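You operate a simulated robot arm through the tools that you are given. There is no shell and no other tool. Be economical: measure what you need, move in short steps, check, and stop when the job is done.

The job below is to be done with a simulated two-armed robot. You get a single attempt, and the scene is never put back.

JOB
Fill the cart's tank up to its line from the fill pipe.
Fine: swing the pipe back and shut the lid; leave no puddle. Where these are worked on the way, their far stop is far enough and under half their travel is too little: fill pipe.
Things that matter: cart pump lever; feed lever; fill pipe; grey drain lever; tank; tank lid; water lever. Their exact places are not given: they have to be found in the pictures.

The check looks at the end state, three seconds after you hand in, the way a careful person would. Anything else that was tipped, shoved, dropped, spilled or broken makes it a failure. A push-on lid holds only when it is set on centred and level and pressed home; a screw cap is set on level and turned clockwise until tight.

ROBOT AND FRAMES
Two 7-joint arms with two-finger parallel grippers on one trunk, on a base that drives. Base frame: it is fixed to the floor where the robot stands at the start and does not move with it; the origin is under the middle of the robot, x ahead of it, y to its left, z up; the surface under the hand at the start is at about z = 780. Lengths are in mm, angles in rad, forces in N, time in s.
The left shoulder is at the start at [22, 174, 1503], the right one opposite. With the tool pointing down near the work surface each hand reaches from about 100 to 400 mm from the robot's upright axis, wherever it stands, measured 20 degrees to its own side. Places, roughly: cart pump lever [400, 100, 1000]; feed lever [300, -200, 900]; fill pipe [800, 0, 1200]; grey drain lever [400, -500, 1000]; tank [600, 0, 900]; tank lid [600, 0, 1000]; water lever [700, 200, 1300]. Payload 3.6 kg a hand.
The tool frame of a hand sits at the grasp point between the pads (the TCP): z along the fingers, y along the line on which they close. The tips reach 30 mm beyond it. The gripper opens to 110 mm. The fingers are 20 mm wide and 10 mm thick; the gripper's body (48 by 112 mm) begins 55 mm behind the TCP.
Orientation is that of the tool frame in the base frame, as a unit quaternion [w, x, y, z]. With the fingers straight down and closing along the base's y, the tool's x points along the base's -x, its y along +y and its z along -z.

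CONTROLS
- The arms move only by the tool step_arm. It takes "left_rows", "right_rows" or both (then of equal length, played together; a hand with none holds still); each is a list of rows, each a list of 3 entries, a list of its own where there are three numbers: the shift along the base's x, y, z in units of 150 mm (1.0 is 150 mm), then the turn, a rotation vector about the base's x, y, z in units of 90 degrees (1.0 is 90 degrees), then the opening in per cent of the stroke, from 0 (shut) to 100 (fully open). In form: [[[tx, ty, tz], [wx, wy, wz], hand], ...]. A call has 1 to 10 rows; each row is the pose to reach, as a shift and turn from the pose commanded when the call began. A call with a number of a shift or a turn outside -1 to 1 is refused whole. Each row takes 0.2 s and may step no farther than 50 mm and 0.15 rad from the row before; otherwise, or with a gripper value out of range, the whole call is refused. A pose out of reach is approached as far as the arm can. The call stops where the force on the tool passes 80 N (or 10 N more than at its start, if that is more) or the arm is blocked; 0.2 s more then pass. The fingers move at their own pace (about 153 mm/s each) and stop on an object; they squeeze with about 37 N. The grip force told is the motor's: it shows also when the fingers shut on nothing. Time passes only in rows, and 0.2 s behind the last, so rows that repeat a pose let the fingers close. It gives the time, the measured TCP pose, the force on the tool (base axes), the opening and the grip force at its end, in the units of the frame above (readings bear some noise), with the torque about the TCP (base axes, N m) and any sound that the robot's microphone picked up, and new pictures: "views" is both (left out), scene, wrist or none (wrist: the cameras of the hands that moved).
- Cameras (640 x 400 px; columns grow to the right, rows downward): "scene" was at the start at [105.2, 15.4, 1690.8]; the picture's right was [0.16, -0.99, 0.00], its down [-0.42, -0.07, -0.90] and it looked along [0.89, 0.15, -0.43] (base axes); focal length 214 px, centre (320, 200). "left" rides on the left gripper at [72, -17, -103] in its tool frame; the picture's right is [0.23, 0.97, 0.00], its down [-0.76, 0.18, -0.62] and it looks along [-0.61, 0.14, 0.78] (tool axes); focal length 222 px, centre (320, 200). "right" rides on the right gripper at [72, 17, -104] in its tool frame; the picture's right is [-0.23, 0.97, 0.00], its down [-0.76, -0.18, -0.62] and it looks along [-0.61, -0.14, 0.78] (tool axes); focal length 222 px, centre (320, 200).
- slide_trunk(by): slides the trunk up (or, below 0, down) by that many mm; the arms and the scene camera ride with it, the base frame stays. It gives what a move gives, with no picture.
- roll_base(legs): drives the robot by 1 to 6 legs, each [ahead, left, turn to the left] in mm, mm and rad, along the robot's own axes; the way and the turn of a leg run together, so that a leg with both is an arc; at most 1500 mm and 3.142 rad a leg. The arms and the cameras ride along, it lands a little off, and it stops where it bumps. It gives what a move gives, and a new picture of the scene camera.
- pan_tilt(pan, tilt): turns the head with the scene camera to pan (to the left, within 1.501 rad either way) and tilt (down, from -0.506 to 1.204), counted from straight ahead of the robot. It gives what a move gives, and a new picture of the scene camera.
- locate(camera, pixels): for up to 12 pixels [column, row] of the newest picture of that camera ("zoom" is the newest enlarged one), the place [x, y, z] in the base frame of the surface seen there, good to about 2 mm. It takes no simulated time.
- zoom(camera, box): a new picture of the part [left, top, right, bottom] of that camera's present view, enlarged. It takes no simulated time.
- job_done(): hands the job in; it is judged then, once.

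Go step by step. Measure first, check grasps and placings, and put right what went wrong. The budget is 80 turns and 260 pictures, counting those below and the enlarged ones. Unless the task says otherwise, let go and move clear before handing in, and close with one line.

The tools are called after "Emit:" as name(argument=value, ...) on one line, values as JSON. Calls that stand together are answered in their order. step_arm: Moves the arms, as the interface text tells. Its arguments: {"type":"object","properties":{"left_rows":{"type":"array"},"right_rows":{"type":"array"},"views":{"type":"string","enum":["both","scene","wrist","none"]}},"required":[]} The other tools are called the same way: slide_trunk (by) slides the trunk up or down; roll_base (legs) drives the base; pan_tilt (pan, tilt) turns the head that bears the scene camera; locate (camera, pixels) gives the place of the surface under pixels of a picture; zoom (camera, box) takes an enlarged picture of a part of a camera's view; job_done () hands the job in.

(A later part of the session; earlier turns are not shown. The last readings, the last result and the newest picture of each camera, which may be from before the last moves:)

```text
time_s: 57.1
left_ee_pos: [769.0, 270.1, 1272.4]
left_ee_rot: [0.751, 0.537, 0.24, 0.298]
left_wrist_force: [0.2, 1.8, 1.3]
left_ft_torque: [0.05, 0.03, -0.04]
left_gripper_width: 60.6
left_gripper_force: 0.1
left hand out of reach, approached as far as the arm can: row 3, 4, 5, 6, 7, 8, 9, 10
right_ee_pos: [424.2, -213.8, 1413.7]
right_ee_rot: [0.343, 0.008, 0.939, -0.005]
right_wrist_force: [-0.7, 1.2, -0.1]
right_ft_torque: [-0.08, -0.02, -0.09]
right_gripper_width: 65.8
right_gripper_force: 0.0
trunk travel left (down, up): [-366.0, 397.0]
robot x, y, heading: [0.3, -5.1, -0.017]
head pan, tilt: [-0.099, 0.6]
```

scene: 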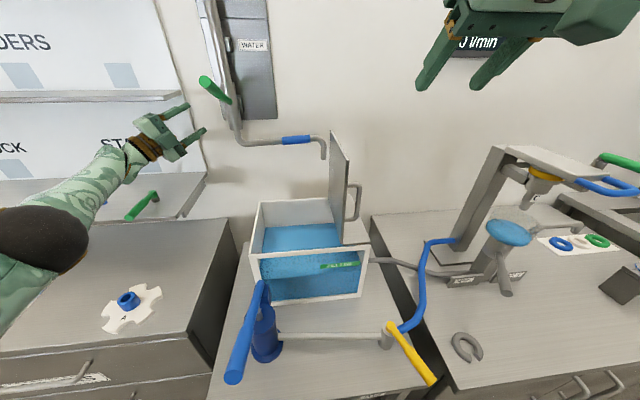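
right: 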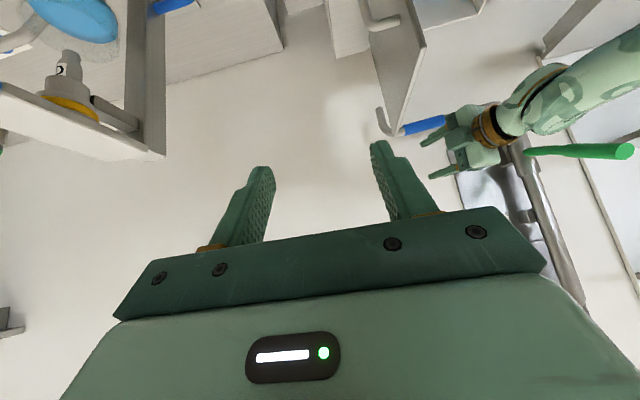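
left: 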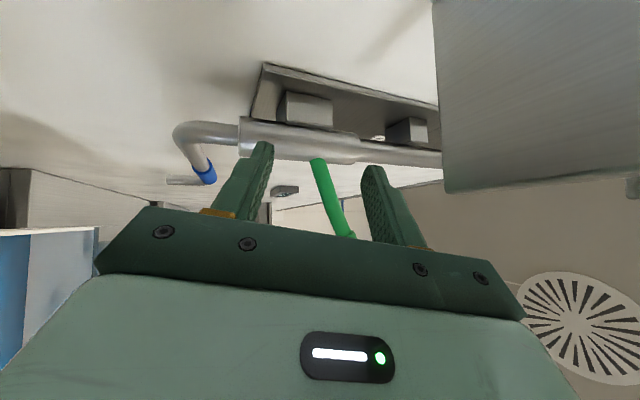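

The left arm's branch is unreliable here, so I'll leave it clear and use the right arm, coming over the lid. I'll roll the right hand 86° so it closes across the pipe, moving to y≈−64 above the lid.

Emit:
step_arm(right_rows=[[[0.05, 0.1, 0], [-0.061, 0, 0.073], 60], [[0.1, 0.2, 0], [-0.122, 0, 0.146], 60], [[0.15, 0.3, 0], [-0.183, 0, 0.218], 60], [[0.2, 0.4, 0], [-0.244, 0, 0.291], 60], [[0.25, 0.5, 0], [-0.305, 0, 0.364], 60], [[0.3, 0.6, 0], [-0.367, 0, 0.437], 60], [[0.35, 0.7, 0], [-0.428, 0, 0.51], 60], [[0.4, 0.8, 0], [-0.489, 0, 0.582], 60], [[0.45, 0.9, 0], [-0.55, 0, 0.655], 60], [[0.5, 1.0, 0], [-0.611, 0, 0.728], 60]], views="both")

```text
time_s: 59.3
left_ee_pos: [773.5, 271.2, 1269.4]
left_ee_rot: [0.75, 0.537, 0.244, 0.3]
left_wrist_force: [-0.4, 1.5, -0.6]
left_ft_torque: [-0.01, -0.03, -0.11]
left_gripper_width: 60.7
left_gripper_force: 0.1
right_ee_pos: [512.0, -17.5, 1287.1]
right_ee_rot: [0.346, -0.532, 0.743, -0.214]
right_wrist_force: [0.6, 0.9, -0.8]
right_ft_torque: [-0.06, 0.0, -0.06]
right_gripper_width: 66.1
right_gripper_force: 0.2
right hand out of reach, approached as far as the arm can: row 4, 5, 6, 7, 8, 9, 10
trunk travel left (down, up): [-366.0, 397.0]
robot x, y, heading: [1.2, -2.5, -0.02]
head pan, tilt: [-0.099, 0.6]
```

scene: 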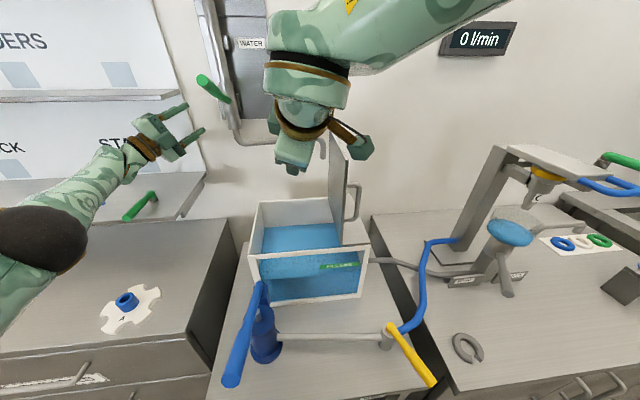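
right: 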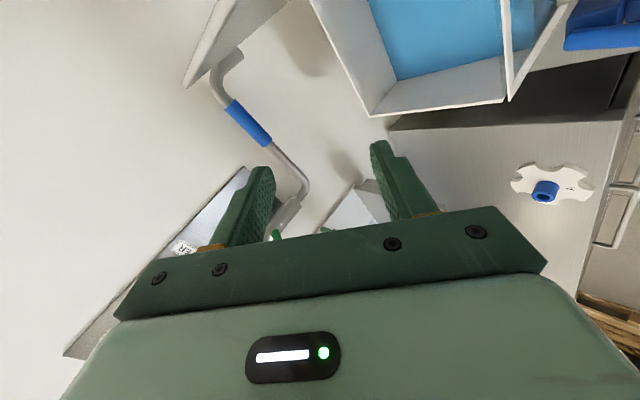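

The right hand is nearly right, at (512, −17, 1287) pointing forward and down. I'll finish the roll, flatten the pitch and advance toward the sleeve.

Emit:
step_arm(right_rows=[[[0.18, 0, 0], [-0.03, -0.038, 0.026], 55], [[0.36, 0, -0.04], [-0.06, -0.076, 0.052], 55], [[0.54, 0, -0.1], [-0.09, -0.114, 0.078], 55], [[0.72, 0, -0.15], [-0.12, -0.152, 0.104], 55], [[0.9, 0, -0.2], [-0.15, -0.19, 0.13], 55]], views="both")

```text
time_s: 60.5
left_ee_pos: [772.4, 266.2, 1272.8]
left_ee_rot: [0.748, 0.54, 0.243, 0.3]
left_wrist_force: [-0.3, -0.6, -0.2]
left_ft_torque: [0.02, -0.04, 0.03]
left_gripper_width: 60.3
left_gripper_force: 0.1
right_ee_pos: [643.3, -21.6, 1257.1]
right_ee_rot: [-0.411, 0.603, -0.595, 0.338]
right_wrist_force: [0.7, 0.1, 1.5]
right_ft_torque: [-0.01, 0.02, 0.03]
right_gripper_width: 60.4
right_gripper_force: 0.0
trunk travel left (down, up): [-366.0, 397.0]
robot x, y, heading: [0.5, -4.2, -0.016]
head pan, tilt: [-0.099, 0.6]
```

scene: 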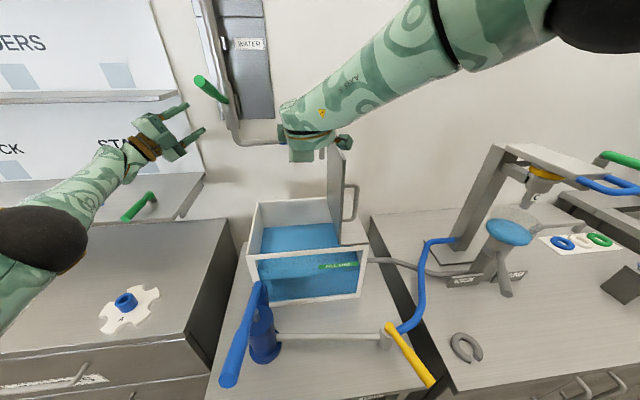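
right: 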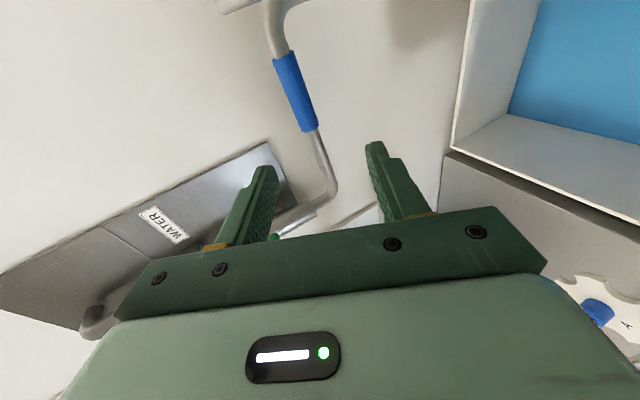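

The right arm reaches well here. I'll advance to just short of the sleeve and look.

Emit:
step_arm(right_rows=[[[0.25, 0.01, -0.05], [0, 0, 0], 55], [[0.5, 0.02, -0.1], [0, 0, 0], 55], [[0.72, 0.03, -0.15], [0, 0, 0], 55]], views="wrist")

Emit:
locate(camera="right", pixels=[[290, 60], [320, 60], [330, 110], [280, 20]])

```text
time_s: 61.3
left_ee_pos: [771.7, 265.7, 1272.9]
left_ee_rot: [0.749, 0.539, 0.241, 0.3]
left_wrist_force: [0.1, -0.8, 0.2]
left_ft_torque: [0.02, 0.02, 0.03]
left_gripper_width: 60.5
left_gripper_force: 0.1
right_ee_pos: [677.7, -19.0, 1249.5]
right_ee_rot: [-0.411, 0.603, -0.595, 0.338]
right_wrist_force: [2.6, 1.1, 9.5]
right_ft_torque: [-0.79, 0.94, 0.2]
right_gripper_width: 60.5
right_gripper_force: 0.2
right hand out of reach, approached as far as the arm can: row 2, 3
trunk travel left (down, up): [-366.0, 397.0]
robot x, y, heading: [2.6, -2.4, -0.018]
head pan, tilt: [-0.099, 0.6]
```

right: 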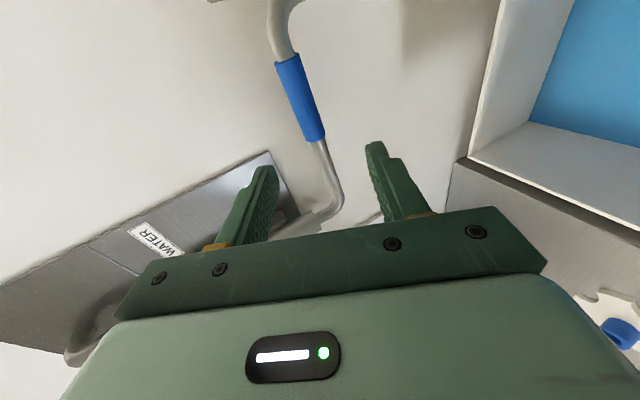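

```text
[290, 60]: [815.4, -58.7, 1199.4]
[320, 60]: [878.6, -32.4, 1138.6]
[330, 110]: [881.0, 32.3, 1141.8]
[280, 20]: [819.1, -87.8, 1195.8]
```

The right hand stalls at x≈678 and its camera brushes the lid edge. Yaw alignment seems to limit the reach, so I'll retract both arms and shift the robot left to put the right shoulder in line with the sleeve.

Emit:
step_arm(left_rows=[[[-0.2, 0, 0], [0, 0, 0], 40], [[-0.4, 0, 0], [0, 0, 0], 40], [[-0.6, 0, 0], [0, 0, 0], 40], [[-0.8, 0, 0], [0, 0, 0], 40], [[-1, 0, 0], [0, 0, 0], 40]], right_rows=[[[-0.05, 0.08, 0.08], [0, 0, 0], 55], [[-0.3, 0.1, 0.15], [0, 0, 0], 55], [[-0.55, 0.1, 0.15], [0, 0, 0], 55], [[-0.75, 0.1, 0.15], [0, 0, 0], 55], [[-1, 0.1, 0.15], [0, 0, 0], 55]], views="none")

Emit:
step_arm(left_rows=[[[-0.2, 0, 0], [0, 0, 0], 40], [[-0.4, 0, 0], [0, 0, 0], 40], [[-0.6, 0, 0], [0, 0, 0], 40], [[-0.8, 0, 0], [0, 0, 0], 40], [[-1, 0, 0], [0, 0, 0], 40]], right_rows=[[[-0.2, -0.1, 0], [0, 0, 0], 55], [[-0.4, -0.2, 0], [0, 0, 0], 55], [[-0.6, -0.3, 0], [0, 0, 0], 55], [[-0.7, -0.4, 0], [0, 0, 0], 55], [[-0.7, -0.5, 0], [0, 0, 0], 55]], views="scene")

```text
time_s: 62.5
left_ee_pos: [762.1, 287.3, 1269.6]
left_ee_rot: [0.749, 0.539, 0.241, 0.3]
left_wrist_force: [-0.2, -0.6, 0.5]
left_ft_torque: [-0.01, 0.0, 0.02]
left_gripper_width: 44.3
left_gripper_force: 0.1
left hand out of reach, approached as far as the arm can: row 1, 2, 3, 4, 5
right_ee_pos: [526.7, -3.7, 1273.6]
right_ee_rot: [-0.411, 0.603, -0.595, 0.338]
right_wrist_force: [0.1, -1.1, 0.3]
right_ft_torque: [0.0, -0.02, 0.0]
right_gripper_width: 60.3
right_gripper_force: 0.1
trunk travel left (down, up): [-366.0, 397.0]
robot x, y, heading: [-2.2, -1.8, -0.021]
head pan, tilt: [-0.099, 0.6]
```

```text
time_s: 63.7
left_ee_pos: [752.1, 321.8, 1263.7]
left_ee_rot: [0.75, 0.539, 0.241, 0.299]
left_wrist_force: [0.6, 0.2, 0.2]
left_ft_torque: [0.01, 0.05, -0.01]
left_gripper_width: 43.8
left_gripper_force: 0.0
left hand out of reach, approached as far as the arm can: row 1, 2, 3, 4, 5
right_ee_pos: [425.8, -81.4, 1273.2]
right_ee_rot: [-0.41, 0.602, -0.596, 0.337]
right_wrist_force: [0.7, 0.7, 0.3]
right_ft_torque: [-0.01, -0.01, 0.0]
right_gripper_width: 60.3
right_gripper_force: 0.2
trunk travel left (down, up): [-366.0, 397.0]
robot x, y, heading: [2.5, -1.1, -0.017]
head pan, tilt: [-0.099, 0.6]
```

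scene: 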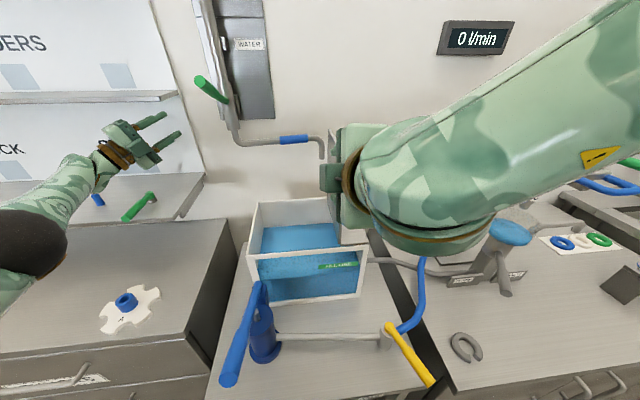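

The left arm slides sideways again; I'll undo its last roll, which freed it before, while retracting.

Emit:
step_arm(left_rows=[[[0, -0.02, 0], [-0.06, 0.057, -0.027], 40], [[0, -0.05, 0], [-0.119, 0.114, -0.054], 40], [[-0.05, -0.1, 0], [-0.179, 0.172, -0.081], 40], [[-0.1, -0.15, 0], [-0.238, 0.229, -0.108], 40], [[-0.2, -0.2, 0], [-0.298, 0.286, -0.135], 40], [[-0.35, -0.25, 0], [-0.358, 0.343, -0.161], 40], [[-0.5, -0.25, 0], [-0.417, 0.4, -0.188], 40], [[-0.65, -0.25, 0], [-0.477, 0.458, -0.215], 40], [[-0.8, -0.25, 0], [-0.536, 0.515, -0.242], 40], [[-1, -0.25, 0], [-0.596, 0.572, -0.269], 40]], views="scene")

```text
time_s: 65.9
left_ee_pos: [601.5, 292.2, 1262.7]
left_ee_rot: [0.775, 0.26, 0.527, -0.234]
left_wrist_force: [-4.7, -5.7, 1.6]
left_ft_torque: [-0.14, 0.14, 0.51]
left_gripper_width: 43.9
left_gripper_force: 0.0
left hand out of reach, approached as far as the arm can: row 2, 3, 4, 5, 6, 7, 8, 9
right_ee_pos: [424.0, -78.7, 1274.0]
right_ee_rot: [-0.41, 0.602, -0.595, 0.339]
right_wrist_force: [0.3, 0.7, -0.6]
right_ft_torque: [-0.01, 0.02, -0.04]
right_gripper_width: 60.6
right_gripper_force: 0.2
trunk travel left (down, up): [-366.0, 397.0]
robot x, y, heading: [4.6, -4.7, -0.024]
head pan, tilt: [-0.099, 0.6]
```

scene: 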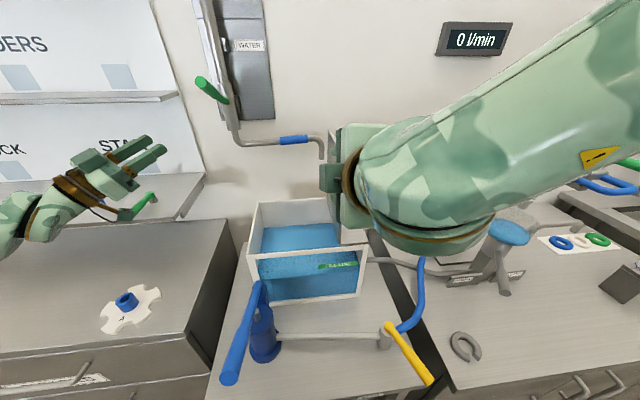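

Emit:
zoom(camera="scene", box=[40, 110, 220, 240])

```text
3.08 times, centred on (130, 175) of scene
```

zoom: 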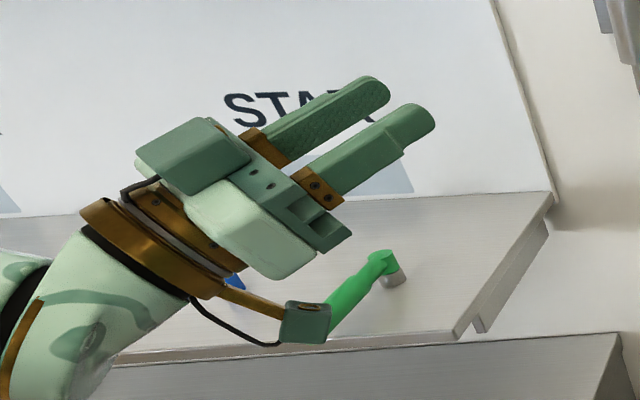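

The left wrist camera is touching the green handle on the shelf. I'll back it off gently up, back and away from it.

Emit:
step_arm(left_rows=[[[-0.1, -0.05, 0.05], [0, 0, 0], 40], [[-0.2, -0.1, 0.15], [0, 0, 0], 40], [[-0.4, -0.2, 0.2], [0, 0, 0], 40], [[-0.65, -0.3, 0.2], [0, 0, 0], 40], [[-0.9, -0.4, 0.2], [0, 0, 0], 40], [[-1, -0.6, 0.2], [0, 0, 0], 40]], views="scene")

Emit:
zoom(camera="scene", box=[40, 110, 220, 240])

```text
time_s: 67.3
left_ee_pos: [446.1, 192.6, 1293.0]
left_ee_rot: [0.772, 0.267, 0.523, -0.242]
left_wrist_force: [-0.8, -0.1, 0.1]
left_ft_torque: [0.0, -0.03, -0.03]
left_gripper_width: 44.1
left_gripper_force: 0.2
right_ee_pos: [426.9, -81.3, 1273.0]
right_ee_rot: [-0.41, 0.602, -0.596, 0.338]
right_wrist_force: [-0.3, -0.5, 0.1]
right_ft_torque: [-0.02, 0.02, 0.04]
right_gripper_width: 60.2
right_gripper_force: 0.1
trunk travel left (down, up): [-366.0, 397.0]
robot x, y, heading: [-0.3, -2.2, -0.021]
head pan, tilt: [-0.099, 0.6]
```

scene: 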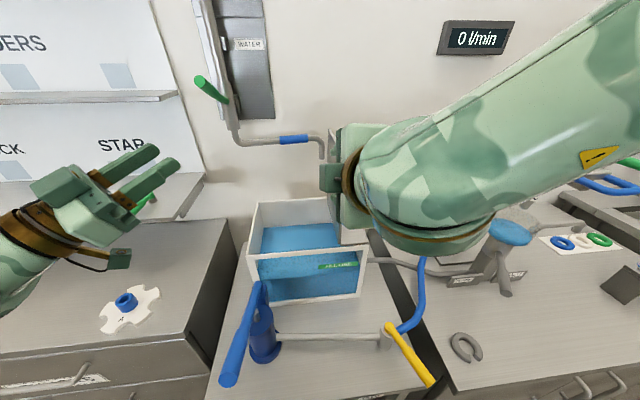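

```text
3.08 times, centred on (130, 175) of scene
```

zoom: 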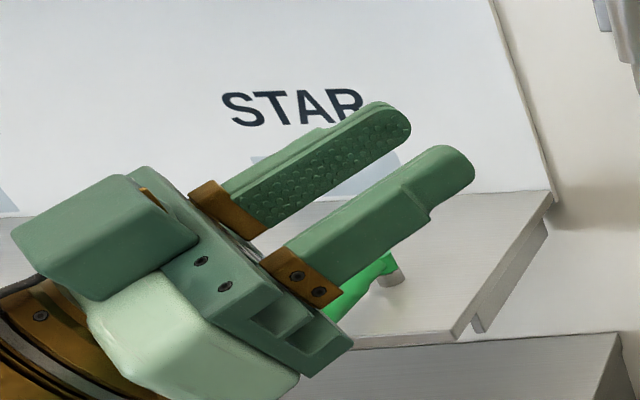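

Free now, and the shelf handle looks untouched in position. I'll shift the robot left 150 mm and straighten its heading.

Emit:
roll_base(legs=[[0, 150, 0.02]])

```text
time_s: 68.7
left_ee_pos: [444.1, 356.9, 1294.1]
left_ee_rot: [0.775, 0.26, 0.526, -0.234]
left_wrist_force: [0.1, 0.9, -0.5]
left_ft_torque: [0.0, -0.01, -0.04]
left_gripper_width: 44.1
left_gripper_force: 0.1
right_ee_pos: [428.8, 81.5, 1273.2]
right_ee_rot: [-0.414, 0.61, -0.588, 0.334]
right_wrist_force: [0.5, 0.5, 0.9]
right_ft_torque: [-0.02, -0.01, -0.02]
right_gripper_width: 60.4
right_gripper_force: 0.0
trunk travel left (down, up): [-366.0, 397.0]
robot x, y, heading: [3.2, 148.3, -0.0]
head pan, tilt: [-0.099, 0.6]
```

scene: 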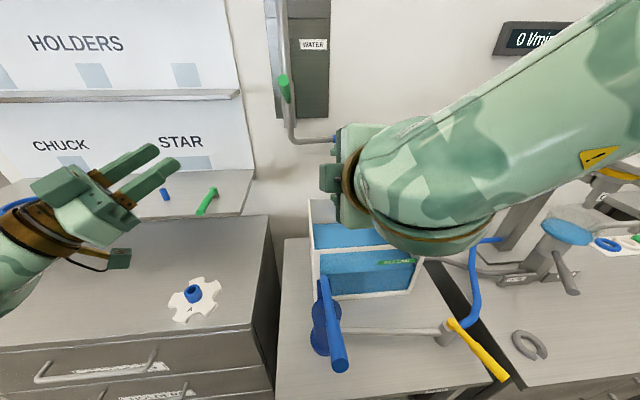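

Right shoulder is now in line. Advance the right hand toward the sleeve.

Emit:
step_arm(right_rows=[[[0.2, -0.1, 0], [0, 0, 0], 55], [[0.4, -0.2, 0], [0, 0, 0], 55], [[0.6, -0.3, 0], [0, 0, 0], 55], [[0.8, -0.4, 0], [0, 0, 0], 55], [[1.0, -0.48, 0], [0, 0, 0], 55]], views="none")

Emit:
step_arm(right_rows=[[[0.2, -0.02, 0], [0, 0, 0], 55], [[0.4, -0.04, -0.05], [0, 0, 0], 55], [[0.6, -0.06, -0.1], [0, 0, 0], 55], [[0.8, -0.08, -0.15], [0, 0, 0], 55], [[1.0, -0.1, -0.2], [0, 0, 0], 55]], views="both")

```text
time_s: 69.8
left_ee_pos: [445.0, 354.2, 1295.3]
left_ee_rot: [0.775, 0.26, 0.526, -0.233]
left_wrist_force: [0.3, 0.2, -1.0]
left_ft_torque: [0.04, 0.0, 0.01]
left_gripper_width: 44.1
left_gripper_force: 0.2
right_ee_pos: [579.7, 5.9, 1273.5]
right_ee_rot: [-0.414, 0.609, -0.589, 0.334]
right_wrist_force: [-0.2, -1.2, -0.4]
right_ft_torque: [0.04, 0.04, -0.01]
right_gripper_width: 60.8
right_gripper_force: 0.1
trunk travel left (down, up): [-366.0, 397.0]
robot x, y, heading: [2.1, 145.6, -0.001]
head pan, tilt: [-0.099, 0.6]
```

```text
time_s: 71.0
left_ee_pos: [443.9, 357.9, 1294.8]
left_ee_rot: [0.776, 0.259, 0.526, -0.234]
left_wrist_force: [-0.2, -0.3, -0.6]
left_ft_torque: [-0.02, -0.02, -0.01]
left_gripper_width: 44.0
left_gripper_force: 0.0
right_ee_pos: [720.1, -0.7, 1232.5]
right_ee_rot: [-0.418, 0.608, -0.586, 0.336]
right_wrist_force: [-5.1, 9.2, 9.4]
right_ft_torque: [-1.29, 0.89, -1.45]
right_gripper_width: 60.5
right_gripper_force: 0.2
right hand out of reach, approached as far as the arm can: row 5
trunk travel left (down, up): [-366.0, 397.0]
robot x, y, heading: [2.5, 148.4, 0.002]
head pan, tilt: [-0.099, 0.6]
```

scene: 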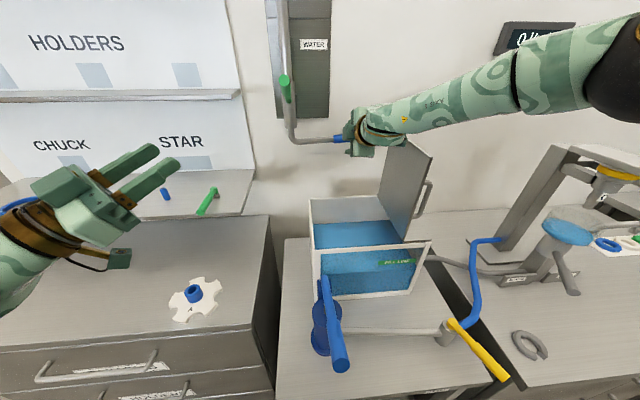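
right: 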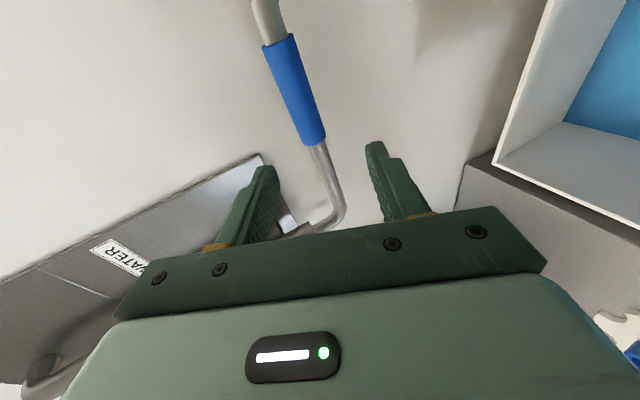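

The hand got to x=720, with its camera touching the lid's top corner near (620, −105, 1266). I'll lift clear, yaw the hand 20° left for more reach, and come at the pipe from above.

Emit:
step_arm(right_rows=[[[-0.1, 0.1, 0.2], [0, 0, 0.07], 70], [[0, 0.12, 0.28], [0, 0, 0.14], 70], [[0.15, 0.12, 0.28], [0, 0, 0.222], 70], [[0.3, 0.12, 0.26], [0, 0, 0.222], 70], [[0.45, 0.12, 0.15], [0, 0, 0.222], 70]], views="both")

```text
time_s: 72.2
left_ee_pos: [445.9, 352.8, 1292.6]
left_ee_rot: [0.774, 0.26, 0.527, -0.234]
left_wrist_force: [0.4, -0.3, 0.5]
left_ft_torque: [-0.03, -0.02, -0.05]
left_gripper_width: 43.9
left_gripper_force: 0.1
right_ee_pos: [756.9, 37.7, 1273.2]
right_ee_rot: [-0.521, 0.666, -0.464, 0.264]
right_wrist_force: [-0.5, -1.4, 0.6]
right_ft_torque: [-0.01, -0.01, 0.03]
right_gripper_width: 76.9
right_gripper_force: 0.0
right hand out of reach, approached as far as the arm can: row 1, 2, 3, 4, 5
trunk travel left (down, up): [-366.0, 397.0]
robot x, y, heading: [1.0, 148.6, 0.001]
head pan, tilt: [-0.099, 0.6]
```

scene: 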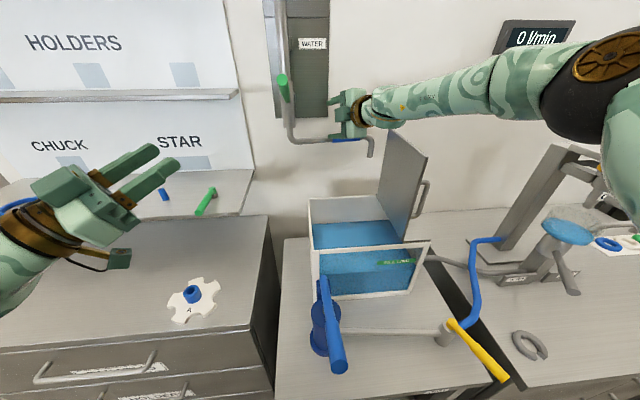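
right: 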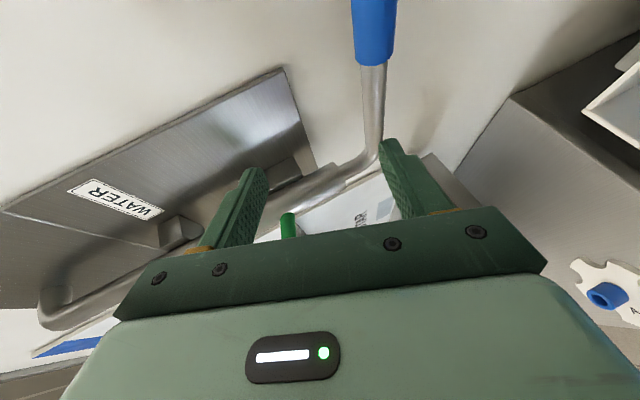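

The pipe is now just ahead, near the lower finger at (370,110). I'll step forward and down so it enters between the fingers.

Emit:
step_arm(right_rows=[[[0.15, -0.04, -0.1], [0, 0, 0], 75], [[0.25, -0.06, -0.25], [0, 0, 0], 75], [[0.32, -0.08, -0.36], [0, 0, 0], 75], [[0.37, -0.08, -0.44], [0, 0, 0], 75]], views="both")

```text
time_s: 73.2
left_ee_pos: [444.0, 354.3, 1295.0]
left_ee_rot: [0.775, 0.26, 0.526, -0.233]
left_wrist_force: [0.5, -0.2, 0.5]
left_ft_torque: [-0.05, 0.01, 0.0]
left_gripper_width: 44.1
left_gripper_force: 0.1
right_ee_pos: [809.2, 24.3, 1210.7]
right_ee_rot: [-0.521, 0.666, -0.464, 0.264]
right_wrist_force: [-0.6, -0.1, 0.4]
right_ft_torque: [0.0, 0.01, -0.03]
right_gripper_width: 82.3
right_gripper_force: 0.1
trunk travel left (down, up): [-366.0, 397.0]
robot x, y, heading: [7.2, 146.2, 0.001]
head pan, tilt: [-0.099, 0.6]
```

scene: 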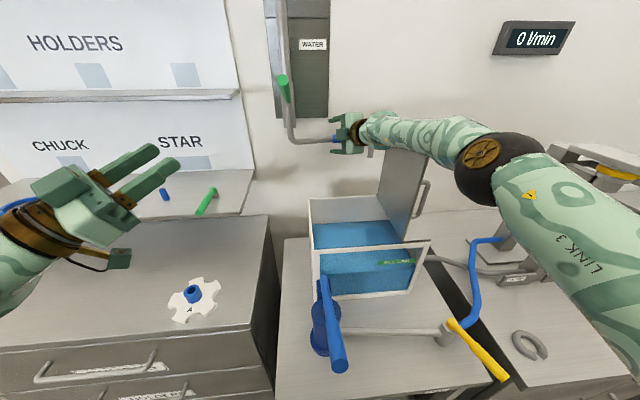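
right: 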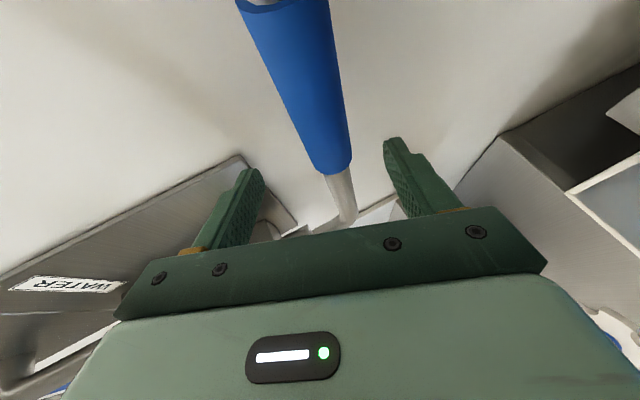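

The pipe lies squarely between the fingers. Close and swing it out about 30°.

Emit:
step_arm(right_rows=[[[0, 0, 0], [0, 0, 0], 0], [[0, 0, 0], [0, 0, 0], 0], [[0, 0, -0.03], [0, 0, 0], 0], [[-0.08, 0.015, -0.03], [0, 0, 0], 0], [[-0.16, 0.033, -0.03], [0, 0, 0], 0], [[-0.235, 0.06, -0.03], [0, 0, 0], 0], [[-0.31, 0.095, -0.03], [0, 0, 0], 0], [[-0.38, 0.135, -0.03], [0, 0, 0], 0], [[-0.447, 0.18, -0.03], [0, 0, 0], 0]], views="both")

```text
time_s: 75.2
left_ee_pos: [444.5, 354.7, 1294.4]
left_ee_rot: [0.775, 0.26, 0.527, -0.233]
left_wrist_force: [0.4, 0.1, 0.2]
left_ft_torque: [0.01, 0.0, 0.01]
left_gripper_width: 43.9
left_gripper_force: 0.1
right_ee_pos: [742.7, 50.1, 1208.2]
right_ee_rot: [-0.521, 0.666, -0.463, 0.265]
right_wrist_force: [-0.2, -0.5, 0.1]
right_ft_torque: [0.0, 0.0, 0.01]
right_gripper_width: 0.0
right_gripper_force: 37.8
trunk travel left (down, up): [-366.0, 397.0]
robot x, y, heading: [3.7, 148.2, 0.008]
head pan, tilt: [-0.099, 0.6]
```

scene: 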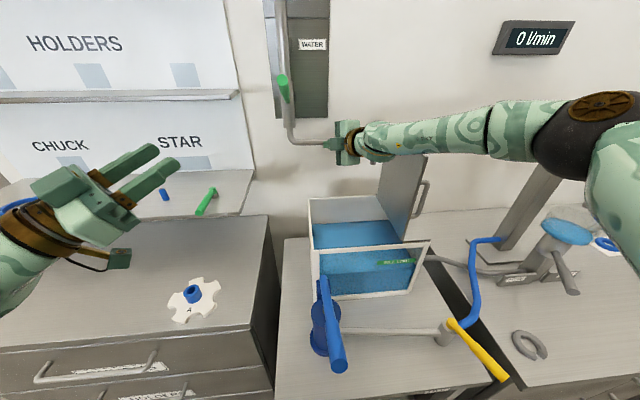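
right: 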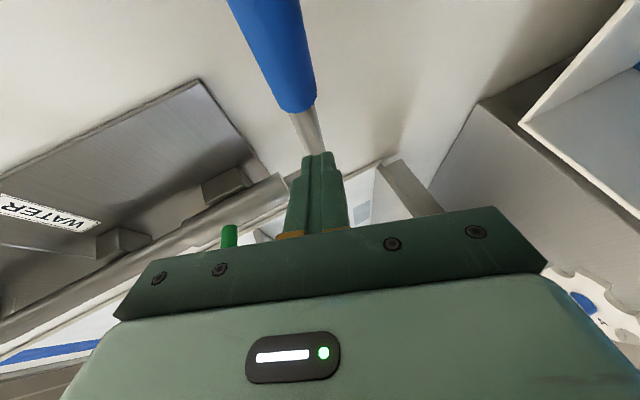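

The fingers closed short of the pipe and slipped off. I'll reopen, go back in 15 mm deeper, close, and check the grip first.

Emit:
step_arm(right_rows=[[[0, 0, 0], [0, 0, 0], 75], [[0, 0, 0.03], [0, 0, 0], 75], [[0.15, -0.06, 0.02], [0, 0, 0], 75], [[0.3, -0.12, 0.0], [0, 0, 0], 75], [[0.45, -0.18, -0.02], [0, 0, 0], 75], [[0.565, -0.22, -0.04], [0, 0, 0], 75], [[0.565, -0.22, -0.04], [0, 0, 0], 0], [[0.565, -0.22, -0.04], [0, 0, 0], 0], [[0.565, -0.22, -0.04], [0, 0, 0], 0]], views="wrist")

```text
time_s: 77.2
left_ee_pos: [447.5, 355.1, 1292.9]
left_ee_rot: [0.775, 0.26, 0.527, -0.234]
left_wrist_force: [1.0, 0.0, 0.5]
left_ft_torque: [-0.02, 0.0, 0.02]
left_gripper_width: 44.3
left_gripper_force: 0.0
right_ee_pos: [818.9, 20.7, 1188.5]
right_ee_rot: [-0.516, 0.671, -0.466, 0.257]
right_wrist_force: [-7.2, -4.4, -49.9]
right_ft_torque: [1.72, -0.94, 0.92]
right_gripper_width: 27.5
right_gripper_force: 44.7
right hand out of reach, approached as far as the arm can: row 6, 7, 8, 9
trunk travel left (down, up): [-366.0, 397.0]
robot x, y, heading: [4.9, 144.3, 0.002]
head pan, tilt: [-0.099, 0.6]
```

right: 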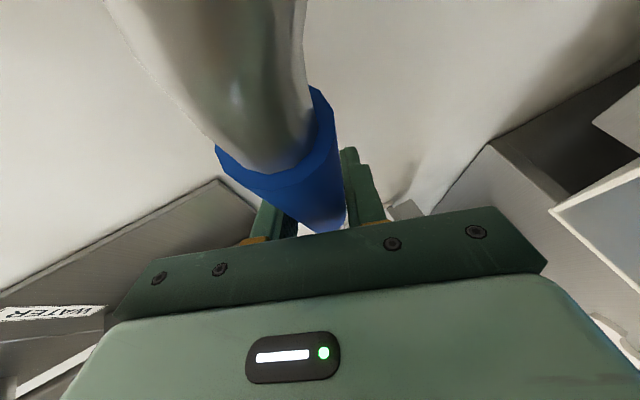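

Gripped now: 27.5 mm on the blue sleeve. I'll relax about 10 mm downward and pull along the swing arc.

Emit:
step_arm(right_rows=[[[0, 0, -0.06], [0, 0, 0], 0], [[-0.08, 0.01, -0.08], [0, 0, 0], 0], [[-0.16, 0.033, -0.08], [0, 0, 0], 0], [[-0.235, 0.06, -0.08], [0, 0, 0], 0], [[-0.31, 0.095, -0.08], [0, 0, 0], 0], [[-0.38, 0.135, -0.08], [0, 0, 0], 0], [[-0.447, 0.18, -0.08], [0, 0, 0], 0]], views="both")

```text
time_s: 78.8
left_ee_pos: [444.3, 358.0, 1295.0]
left_ee_rot: [0.776, 0.259, 0.525, -0.234]
left_wrist_force: [0.1, 0.5, -0.7]
left_ft_torque: [-0.02, 0.04, 0.0]
left_gripper_width: 44.2
left_gripper_force: 0.1
right_ee_pos: [752.6, 46.6, 1196.4]
right_ee_rot: [-0.523, 0.663, -0.462, 0.27]
right_wrist_force: [24.5, 2.3, 31.9]
right_ft_torque: [-0.29, -0.18, -2.61]
right_gripper_width: 28.1
right_gripper_force: 44.9
trunk travel left (down, up): [-366.0, 397.0]
robot x, y, heading: [1.7, 145.4, 0.004]
head pan, tilt: [-0.099, 0.6]
```

scene: 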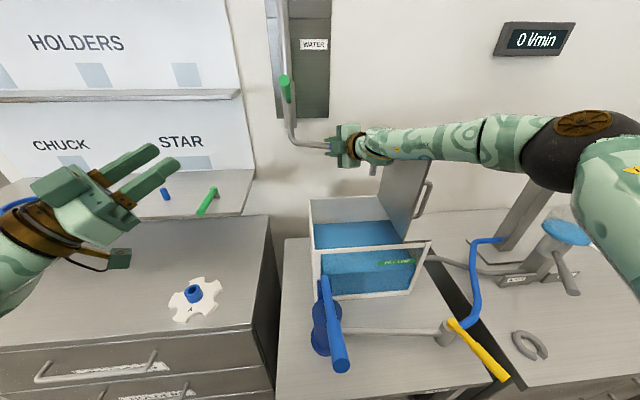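
right: 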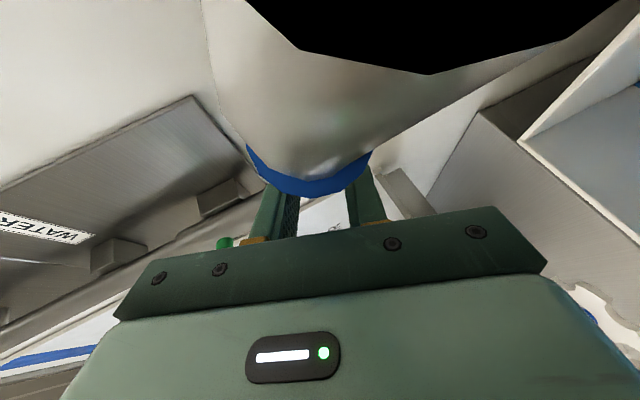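

The pipe is swinging out (about 30°) with its spout now over the tank. I'll continue toward the far stop, yawing the hand with the pipe so it stays clear of the camera.

Emit:
step_arm(right_rows=[[[-0.093, 0.067, 0], [0, 0, -0.083], 0], [[-0.18, 0.153, 0], [0, 0, -0.167], 0], [[-0.257, 0.244, 0], [0, 0, -0.25], 0], [[-0.32, 0.347, 0], [0, 0, -0.333], 0]], views="both")

```text
time_s: 79.8
left_ee_pos: [447.2, 350.7, 1293.9]
left_ee_rot: [0.774, 0.261, 0.527, -0.233]
left_wrist_force: [0.4, -0.1, 0.2]
left_ft_torque: [0.01, -0.02, -0.02]
left_gripper_width: 43.8
left_gripper_force: 0.0
right_ee_pos: [711.6, 88.2, 1198.1]
right_ee_rot: [0.439, -0.513, 0.621, -0.399]
right_wrist_force: [46.5, -18.7, 49.2]
right_ft_torque: [-0.21, -0.89, 0.53]
right_gripper_width: 27.0
right_gripper_force: 44.8
trunk travel left (down, up): [-366.0, 397.0]
robot x, y, heading: [4.0, 147.3, 0.0]
head pan, tilt: [-0.099, 0.6]
```

scene: 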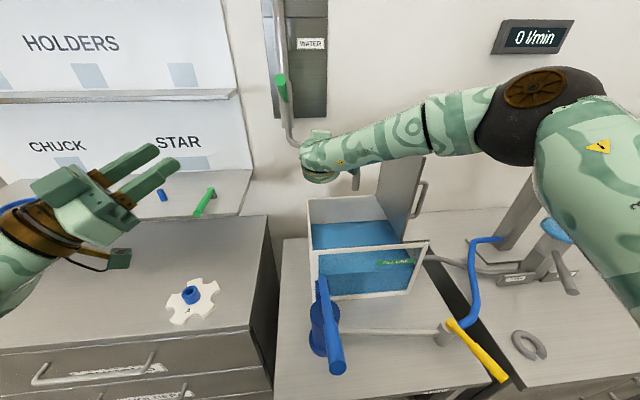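
right: 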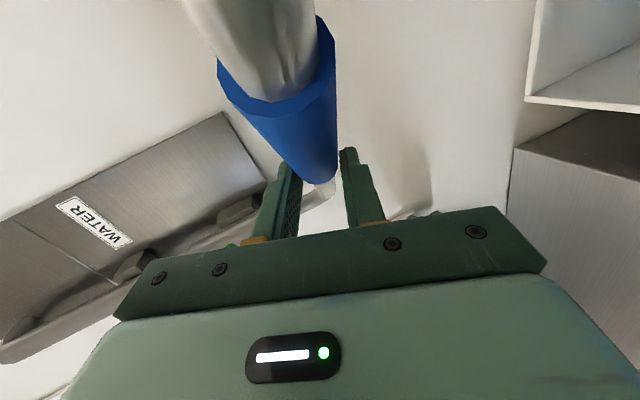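

Emit:
locate(camera="scene", pixels=[[355, 182], [356, 172], [295, 142], [365, 232], [360, 265]])

Emit:
step_arm(right_rows=[[[-0.05, 0.08, 0], [0, 0, -0.06], 0], [[-0.1, 0.15, 0], [0, 0, -0.1], 0]], views="none")

```text
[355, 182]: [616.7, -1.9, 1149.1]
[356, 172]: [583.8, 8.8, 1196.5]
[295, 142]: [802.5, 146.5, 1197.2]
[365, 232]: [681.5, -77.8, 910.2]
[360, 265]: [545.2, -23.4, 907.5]
```

```text
time_s: 80.3
left_ee_pos: [447.2, 351.7, 1292.8]
left_ee_rot: [0.775, 0.262, 0.526, -0.235]
left_wrist_force: [0.2, 0.4, -0.2]
left_ft_torque: [-0.01, 0.0, 0.02]
left_gripper_width: 44.0
left_gripper_force: 0.1
right_ee_pos: [704.3, 96.2, 1202.8]
right_ee_rot: [0.416, -0.473, 0.648, -0.428]
right_wrist_force: [9.2, -9.9, 2.1]
right_ft_torque: [-0.45, -0.12, -0.95]
right_gripper_width: 26.4
right_gripper_force: 44.4
trunk travel left (down, up): [-366.0, 397.0]
robot x, y, heading: [2.6, 145.1, -0.002]
head pan, tilt: [-0.099, 0.6]
stopped in row 2 (right hand): the force on the tool passed its limit at 87 N (the readings are from after the stop); the commanded pose is now the measured one
```

The spout was at (617, −2) and now the pipe is at its far stop, centred over the tank. I'll open, back the right hand out along the finger line, and rise toward the water lever.

Emit:
step_arm(right_rows=[[[0, 0, 0], [0, 0, 0], 65], [[0, 0, 0], [0, 0, 0], 65], [[-0.2, 0.04, 0.06], [0, 0, 0], 65], [[-0.45, 0.08, 0.14], [0, 0, 0], 65], [[-0.7, 0.13, 0.22], [0, 0, 0], 65], [[-0.85, 0.22, 0.4], [0, 0, 0], 65], [[-0.85, 0.3, 0.65], [0, 0, 0], 65], [[-0.85, 0.4, 0.9], [0, 0, 0], 65]], views="both")

```text
time_s: 82.2
left_ee_pos: [443.4, 354.0, 1293.6]
left_ee_rot: [0.775, 0.262, 0.525, -0.235]
left_wrist_force: [0.2, -0.6, -0.4]
left_ft_torque: [-0.04, 0.0, -0.01]
left_gripper_width: 44.1
left_gripper_force: 0.0
right_ee_pos: [571.8, 163.7, 1340.8]
right_ee_rot: [0.417, -0.476, 0.646, -0.427]
right_wrist_force: [0.7, 0.3, -0.5]
right_ft_torque: [-0.01, 0.03, -0.03]
right_gripper_width: 71.2
right_gripper_force: 0.0
trunk travel left (down, up): [-366.0, 397.0]
robot x, y, heading: [1.0, 144.9, -0.003]
head pan, tilt: [-0.099, 0.6]
```

scene: 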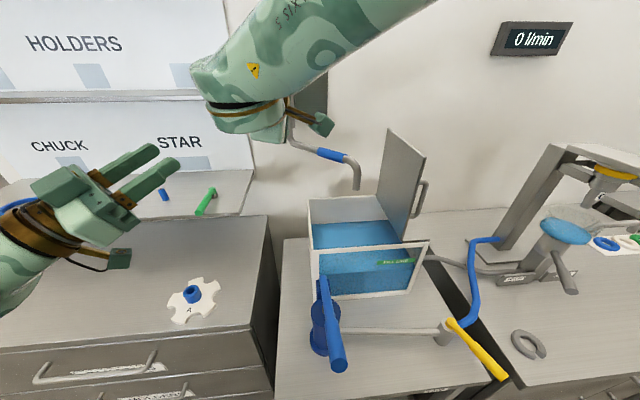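
right: 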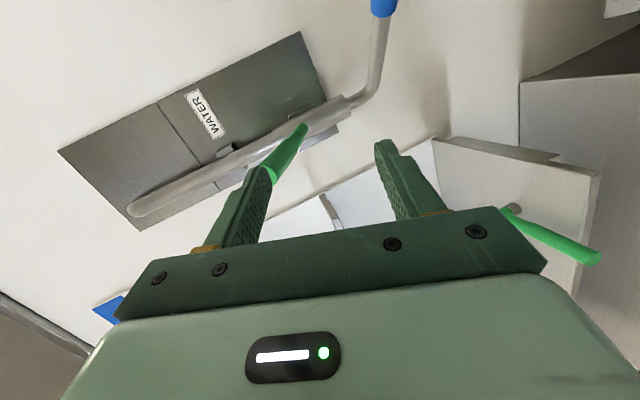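

Emit:
locate(camera="right", pixels=[[302, 130], [290, 150], [277, 172]])

Emit:
locate(camera="scene", pixels=[[357, 187], [355, 225], [397, 261], [365, 262], [340, 250], [327, 235]])

Emit:
zoom(camera="scene", box=[300, 180, 440, 300])

```text
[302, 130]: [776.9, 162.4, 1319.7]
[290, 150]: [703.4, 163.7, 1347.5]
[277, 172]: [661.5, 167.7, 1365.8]
```

```text
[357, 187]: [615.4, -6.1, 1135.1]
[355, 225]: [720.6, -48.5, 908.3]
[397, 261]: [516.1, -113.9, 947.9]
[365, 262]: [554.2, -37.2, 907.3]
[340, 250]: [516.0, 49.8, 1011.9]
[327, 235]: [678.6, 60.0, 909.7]
```

```text
3.33 times, centred on (370, 240) of scene
```

zoom: 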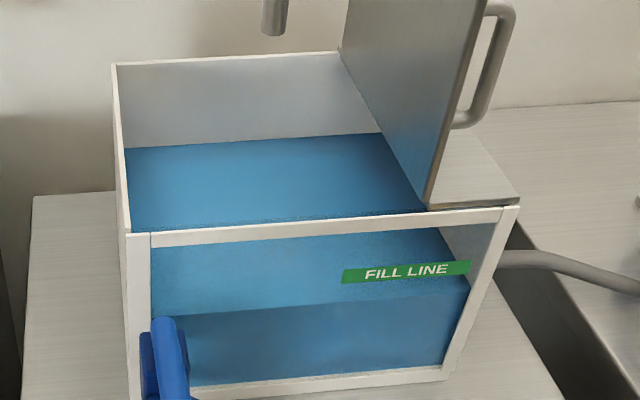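

The spout is at (615, −6), the water at z≈908 and the fill line band at z≈948. The lever runs from (662,165,1368) to (777,162,1320), parallel to my fingers. I'll slide the right fingers around it, above and below.

Emit:
step_arm(right_rows=[[[0, 0, 0.2], [0, 0, 0], 60], [[0.05, 0.01, 0.36], [0, 0, 0], 60], [[0.25, 0.01, 0.3], [0, 0, 0], 60], [[0.45, 0, 0.23], [0, 0, 0], 60], [[0.6, -0.01, 0.17], [0, 0, 0], 50], [[0.75, -0.02, 0.11], [0, 0, 0], 42]], views="both")

```text
time_s: 83.5
left_ee_pos: [443.7, 352.1, 1294.9]
left_ee_rot: [0.775, 0.262, 0.526, -0.234]
left_wrist_force: [-0.5, 0.1, -0.9]
left_ft_torque: [-0.01, -0.02, 0.0]
left_gripper_width: 43.9
left_gripper_force: 0.2
right_ee_pos: [586.7, 162.4, 1382.1]
right_ee_rot: [0.418, -0.476, 0.646, -0.426]
right_wrist_force: [0.2, -0.4, -0.7]
right_ft_torque: [-0.01, 0.01, -0.04]
right_gripper_width: 46.0
right_gripper_force: 0.1
right hand out of reach, approached as far as the arm can: row 2, 3, 4, 5, 6
trunk travel left (down, up): [-366.0, 397.0]
robot x, y, heading: [-0.6, 149.2, 0.002]
head pan, tilt: [-0.099, 0.6]
```

scene: 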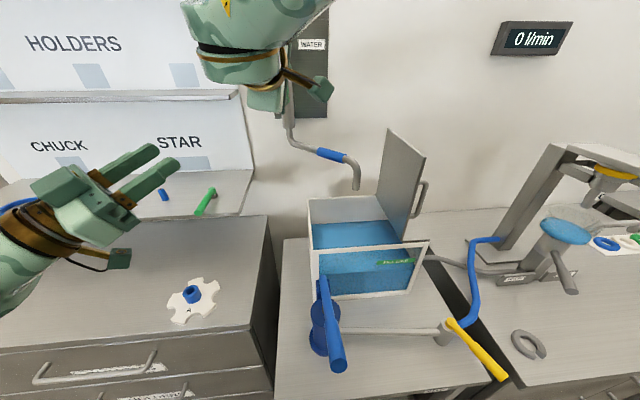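
right: 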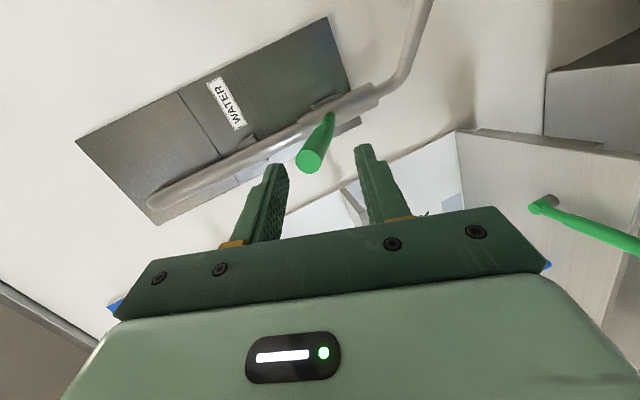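

The lever tip is right between the fingers at (310,160). I'll yaw the hand left about 27°, which extended the reach before, and move forward.

Emit:
step_arm(right_rows=[[[0, 0, 0], [0, 0, 0.08], 55], [[0, 0, 0], [0, 0, 0.16], 55], [[0.1, -0.02, 0], [0, 0, 0.24], 55], [[0.25, -0.03, -0.03], [0, 0, 0.3], 55], [[0.45, -0.04, -0.09], [0, 0, 0.3], 55], [[0.6, -0.04, -0.14], [0, 0, 0.3], 50]], views="both")

```text
time_s: 85.0
left_ee_pos: [446.1, 352.1, 1293.6]
left_ee_rot: [0.775, 0.261, 0.526, -0.235]
left_wrist_force: [0.3, -0.2, 0.5]
left_ft_torque: [-0.01, -0.01, 0.0]
left_gripper_width: 44.2
left_gripper_force: 0.0
right_ee_pos: [682.5, 157.8, 1361.7]
right_ee_rot: [-0.505, 0.614, -0.517, 0.317]
right_wrist_force: [0.0, 0.2, -0.3]
right_ft_torque: [0.03, 0.0, -0.01]
right_gripper_width: 55.0
right_gripper_force: 0.1
trunk travel left (down, up): [-366.0, 397.0]
robot x, y, heading: [0.6, 148.2, -0.001]
head pan, tilt: [-0.099, 0.6]
```

scene: 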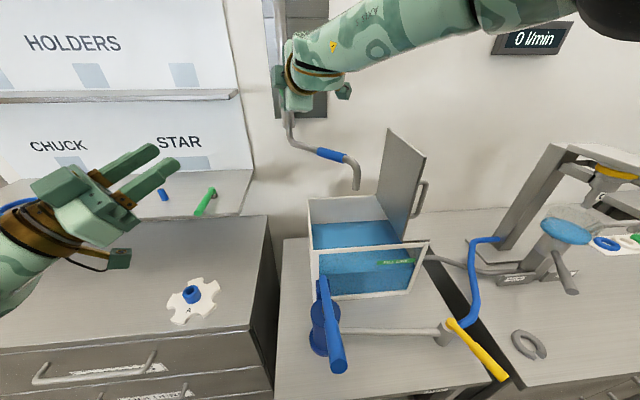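
right: 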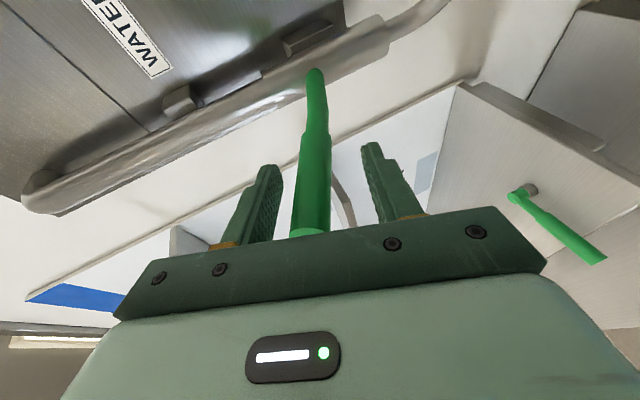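

The lever rod lies between the fingers. I'll narrow the gap and push it down about 45 mm, watching the flow display.

Emit:
step_arm(right_rows=[[[0, 0, 0], [0, 0, 0], 38], [[0, 0, -0.1], [0, 0, 0], 36], [[-0.01, 0, -0.2], [0, 0, 0], 36], [[-0.02, 0, -0.3], [0, 0, 0], 36]], views="both")

Emit:
zoom(camera="scene", box=[280, 130, 600, 330])

```text
time_s: 86.0
left_ee_pos: [446.2, 351.7, 1294.2]
left_ee_rot: [0.775, 0.261, 0.525, -0.234]
left_wrist_force: [0.5, 0.2, 0.8]
left_ft_torque: [-0.01, -0.02, 0.03]
left_gripper_width: 44.1
left_gripper_force: 0.0
right_ee_pos: [674.6, 157.4, 1318.3]
right_ee_rot: [-0.507, 0.612, -0.517, 0.317]
right_wrist_force: [0.7, -2.0, 3.6]
right_ft_torque: [0.05, -0.11, -0.01]
right_gripper_width: 41.2
right_gripper_force: 1.7
trunk travel left (down, up): [-366.0, 397.0]
robot x, y, heading: [0.2, 145.0, -0.004]
head pan, tilt: [-0.099, 0.6]
```

scene: 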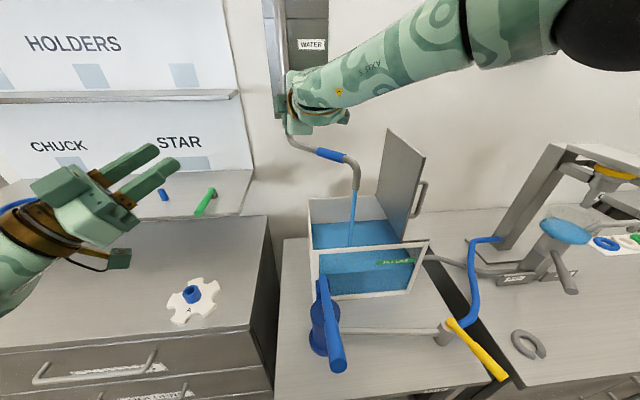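
right: 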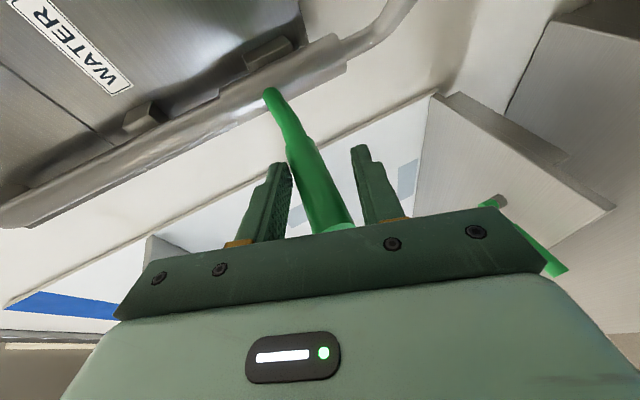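

```text
2.00 times, centred on (440, 230) of scene
```

zoom: 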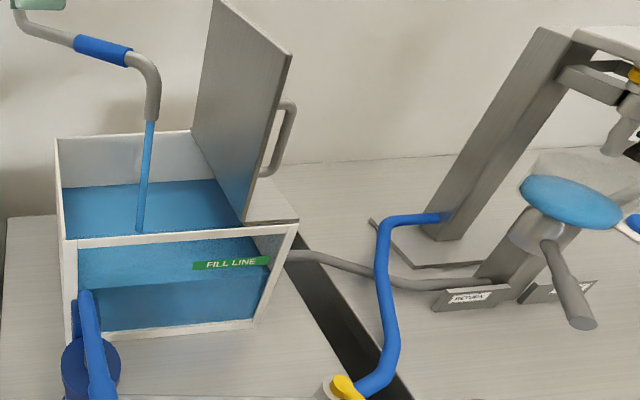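

Water is running from the spout into the tank. I'll let 2 s pass and measure the rate by the surface height.

Emit:
locate(camera="scene", pixels=[[330, 235], [375, 235], [340, 240], [365, 240]])

Emit:
step_arm(right_rows=[[[0, 0, 0], [0, 0, 0], 36], [[0, 0, 0], [0, 0, 0], 36], [[0, 0, 0], [0, 0, 0], 36], [[0, 0, 0], [0, 0, 0], 36], [[0, 0, 0], [0, 0, 0], 36], [[0, 0, 0], [0, 0, 0], 36], [[0, 0, 0], [0, 0, 0], 36], [[0, 0, 0], [0, 0, 0], 36], [[0, 0, 0], [0, 0, 0], 36]], views="none")

Emit:
pan_tilt(pan=-0.25, tilt=0.5)

```text
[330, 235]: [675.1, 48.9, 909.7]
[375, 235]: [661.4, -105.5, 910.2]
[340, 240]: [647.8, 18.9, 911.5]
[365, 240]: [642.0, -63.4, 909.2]
```

```text
time_s: 88.0
left_ee_pos: [444.3, 352.3, 1294.6]
left_ee_rot: [0.776, 0.26, 0.526, -0.233]
left_wrist_force: [-0.3, -0.1, 0.1]
left_ft_torque: [0.04, -0.01, 0.0]
left_gripper_width: 44.0
left_gripper_force: 0.0
right_ee_pos: [676.1, 158.0, 1317.7]
right_ee_rot: [-0.506, 0.613, -0.517, 0.318]
right_wrist_force: [1.0, -1.2, 3.3]
right_ft_torque: [0.02, -0.16, -0.09]
right_gripper_width: 41.3
right_gripper_force: 1.8
trunk travel left (down, up): [-366.0, 397.0]
robot x, y, heading: [4.8, 146.4, 0.003]
head pan, tilt: [-0.099, 0.6]
```

```text
time_s: 88.7
left_ee_pos: [444.2, 351.0, 1294.8]
left_ee_rot: [0.775, 0.261, 0.525, -0.234]
left_wrist_force: [-0.4, -0.2, -0.5]
left_ft_torque: [-0.01, 0.01, 0.02]
left_gripper_width: 44.3
left_gripper_force: 0.1
right_ee_pos: [674.6, 157.8, 1316.9]
right_ee_rot: [-0.507, 0.614, -0.516, 0.316]
right_wrist_force: [0.1, -2.2, 3.4]
right_ft_torque: [0.04, -0.09, -0.06]
right_gripper_width: 41.2
right_gripper_force: 2.4
trunk travel left (down, up): [-366.0, 397.0]
robot x, y, heading: [5.2, 150.4, 0.004]
head pan, tilt: [-0.25, 0.499]
```

scene: 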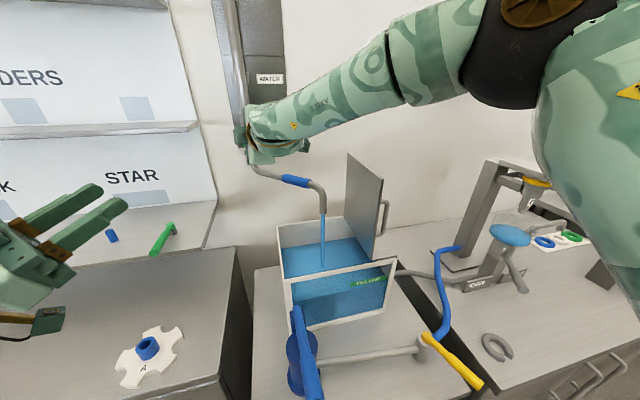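

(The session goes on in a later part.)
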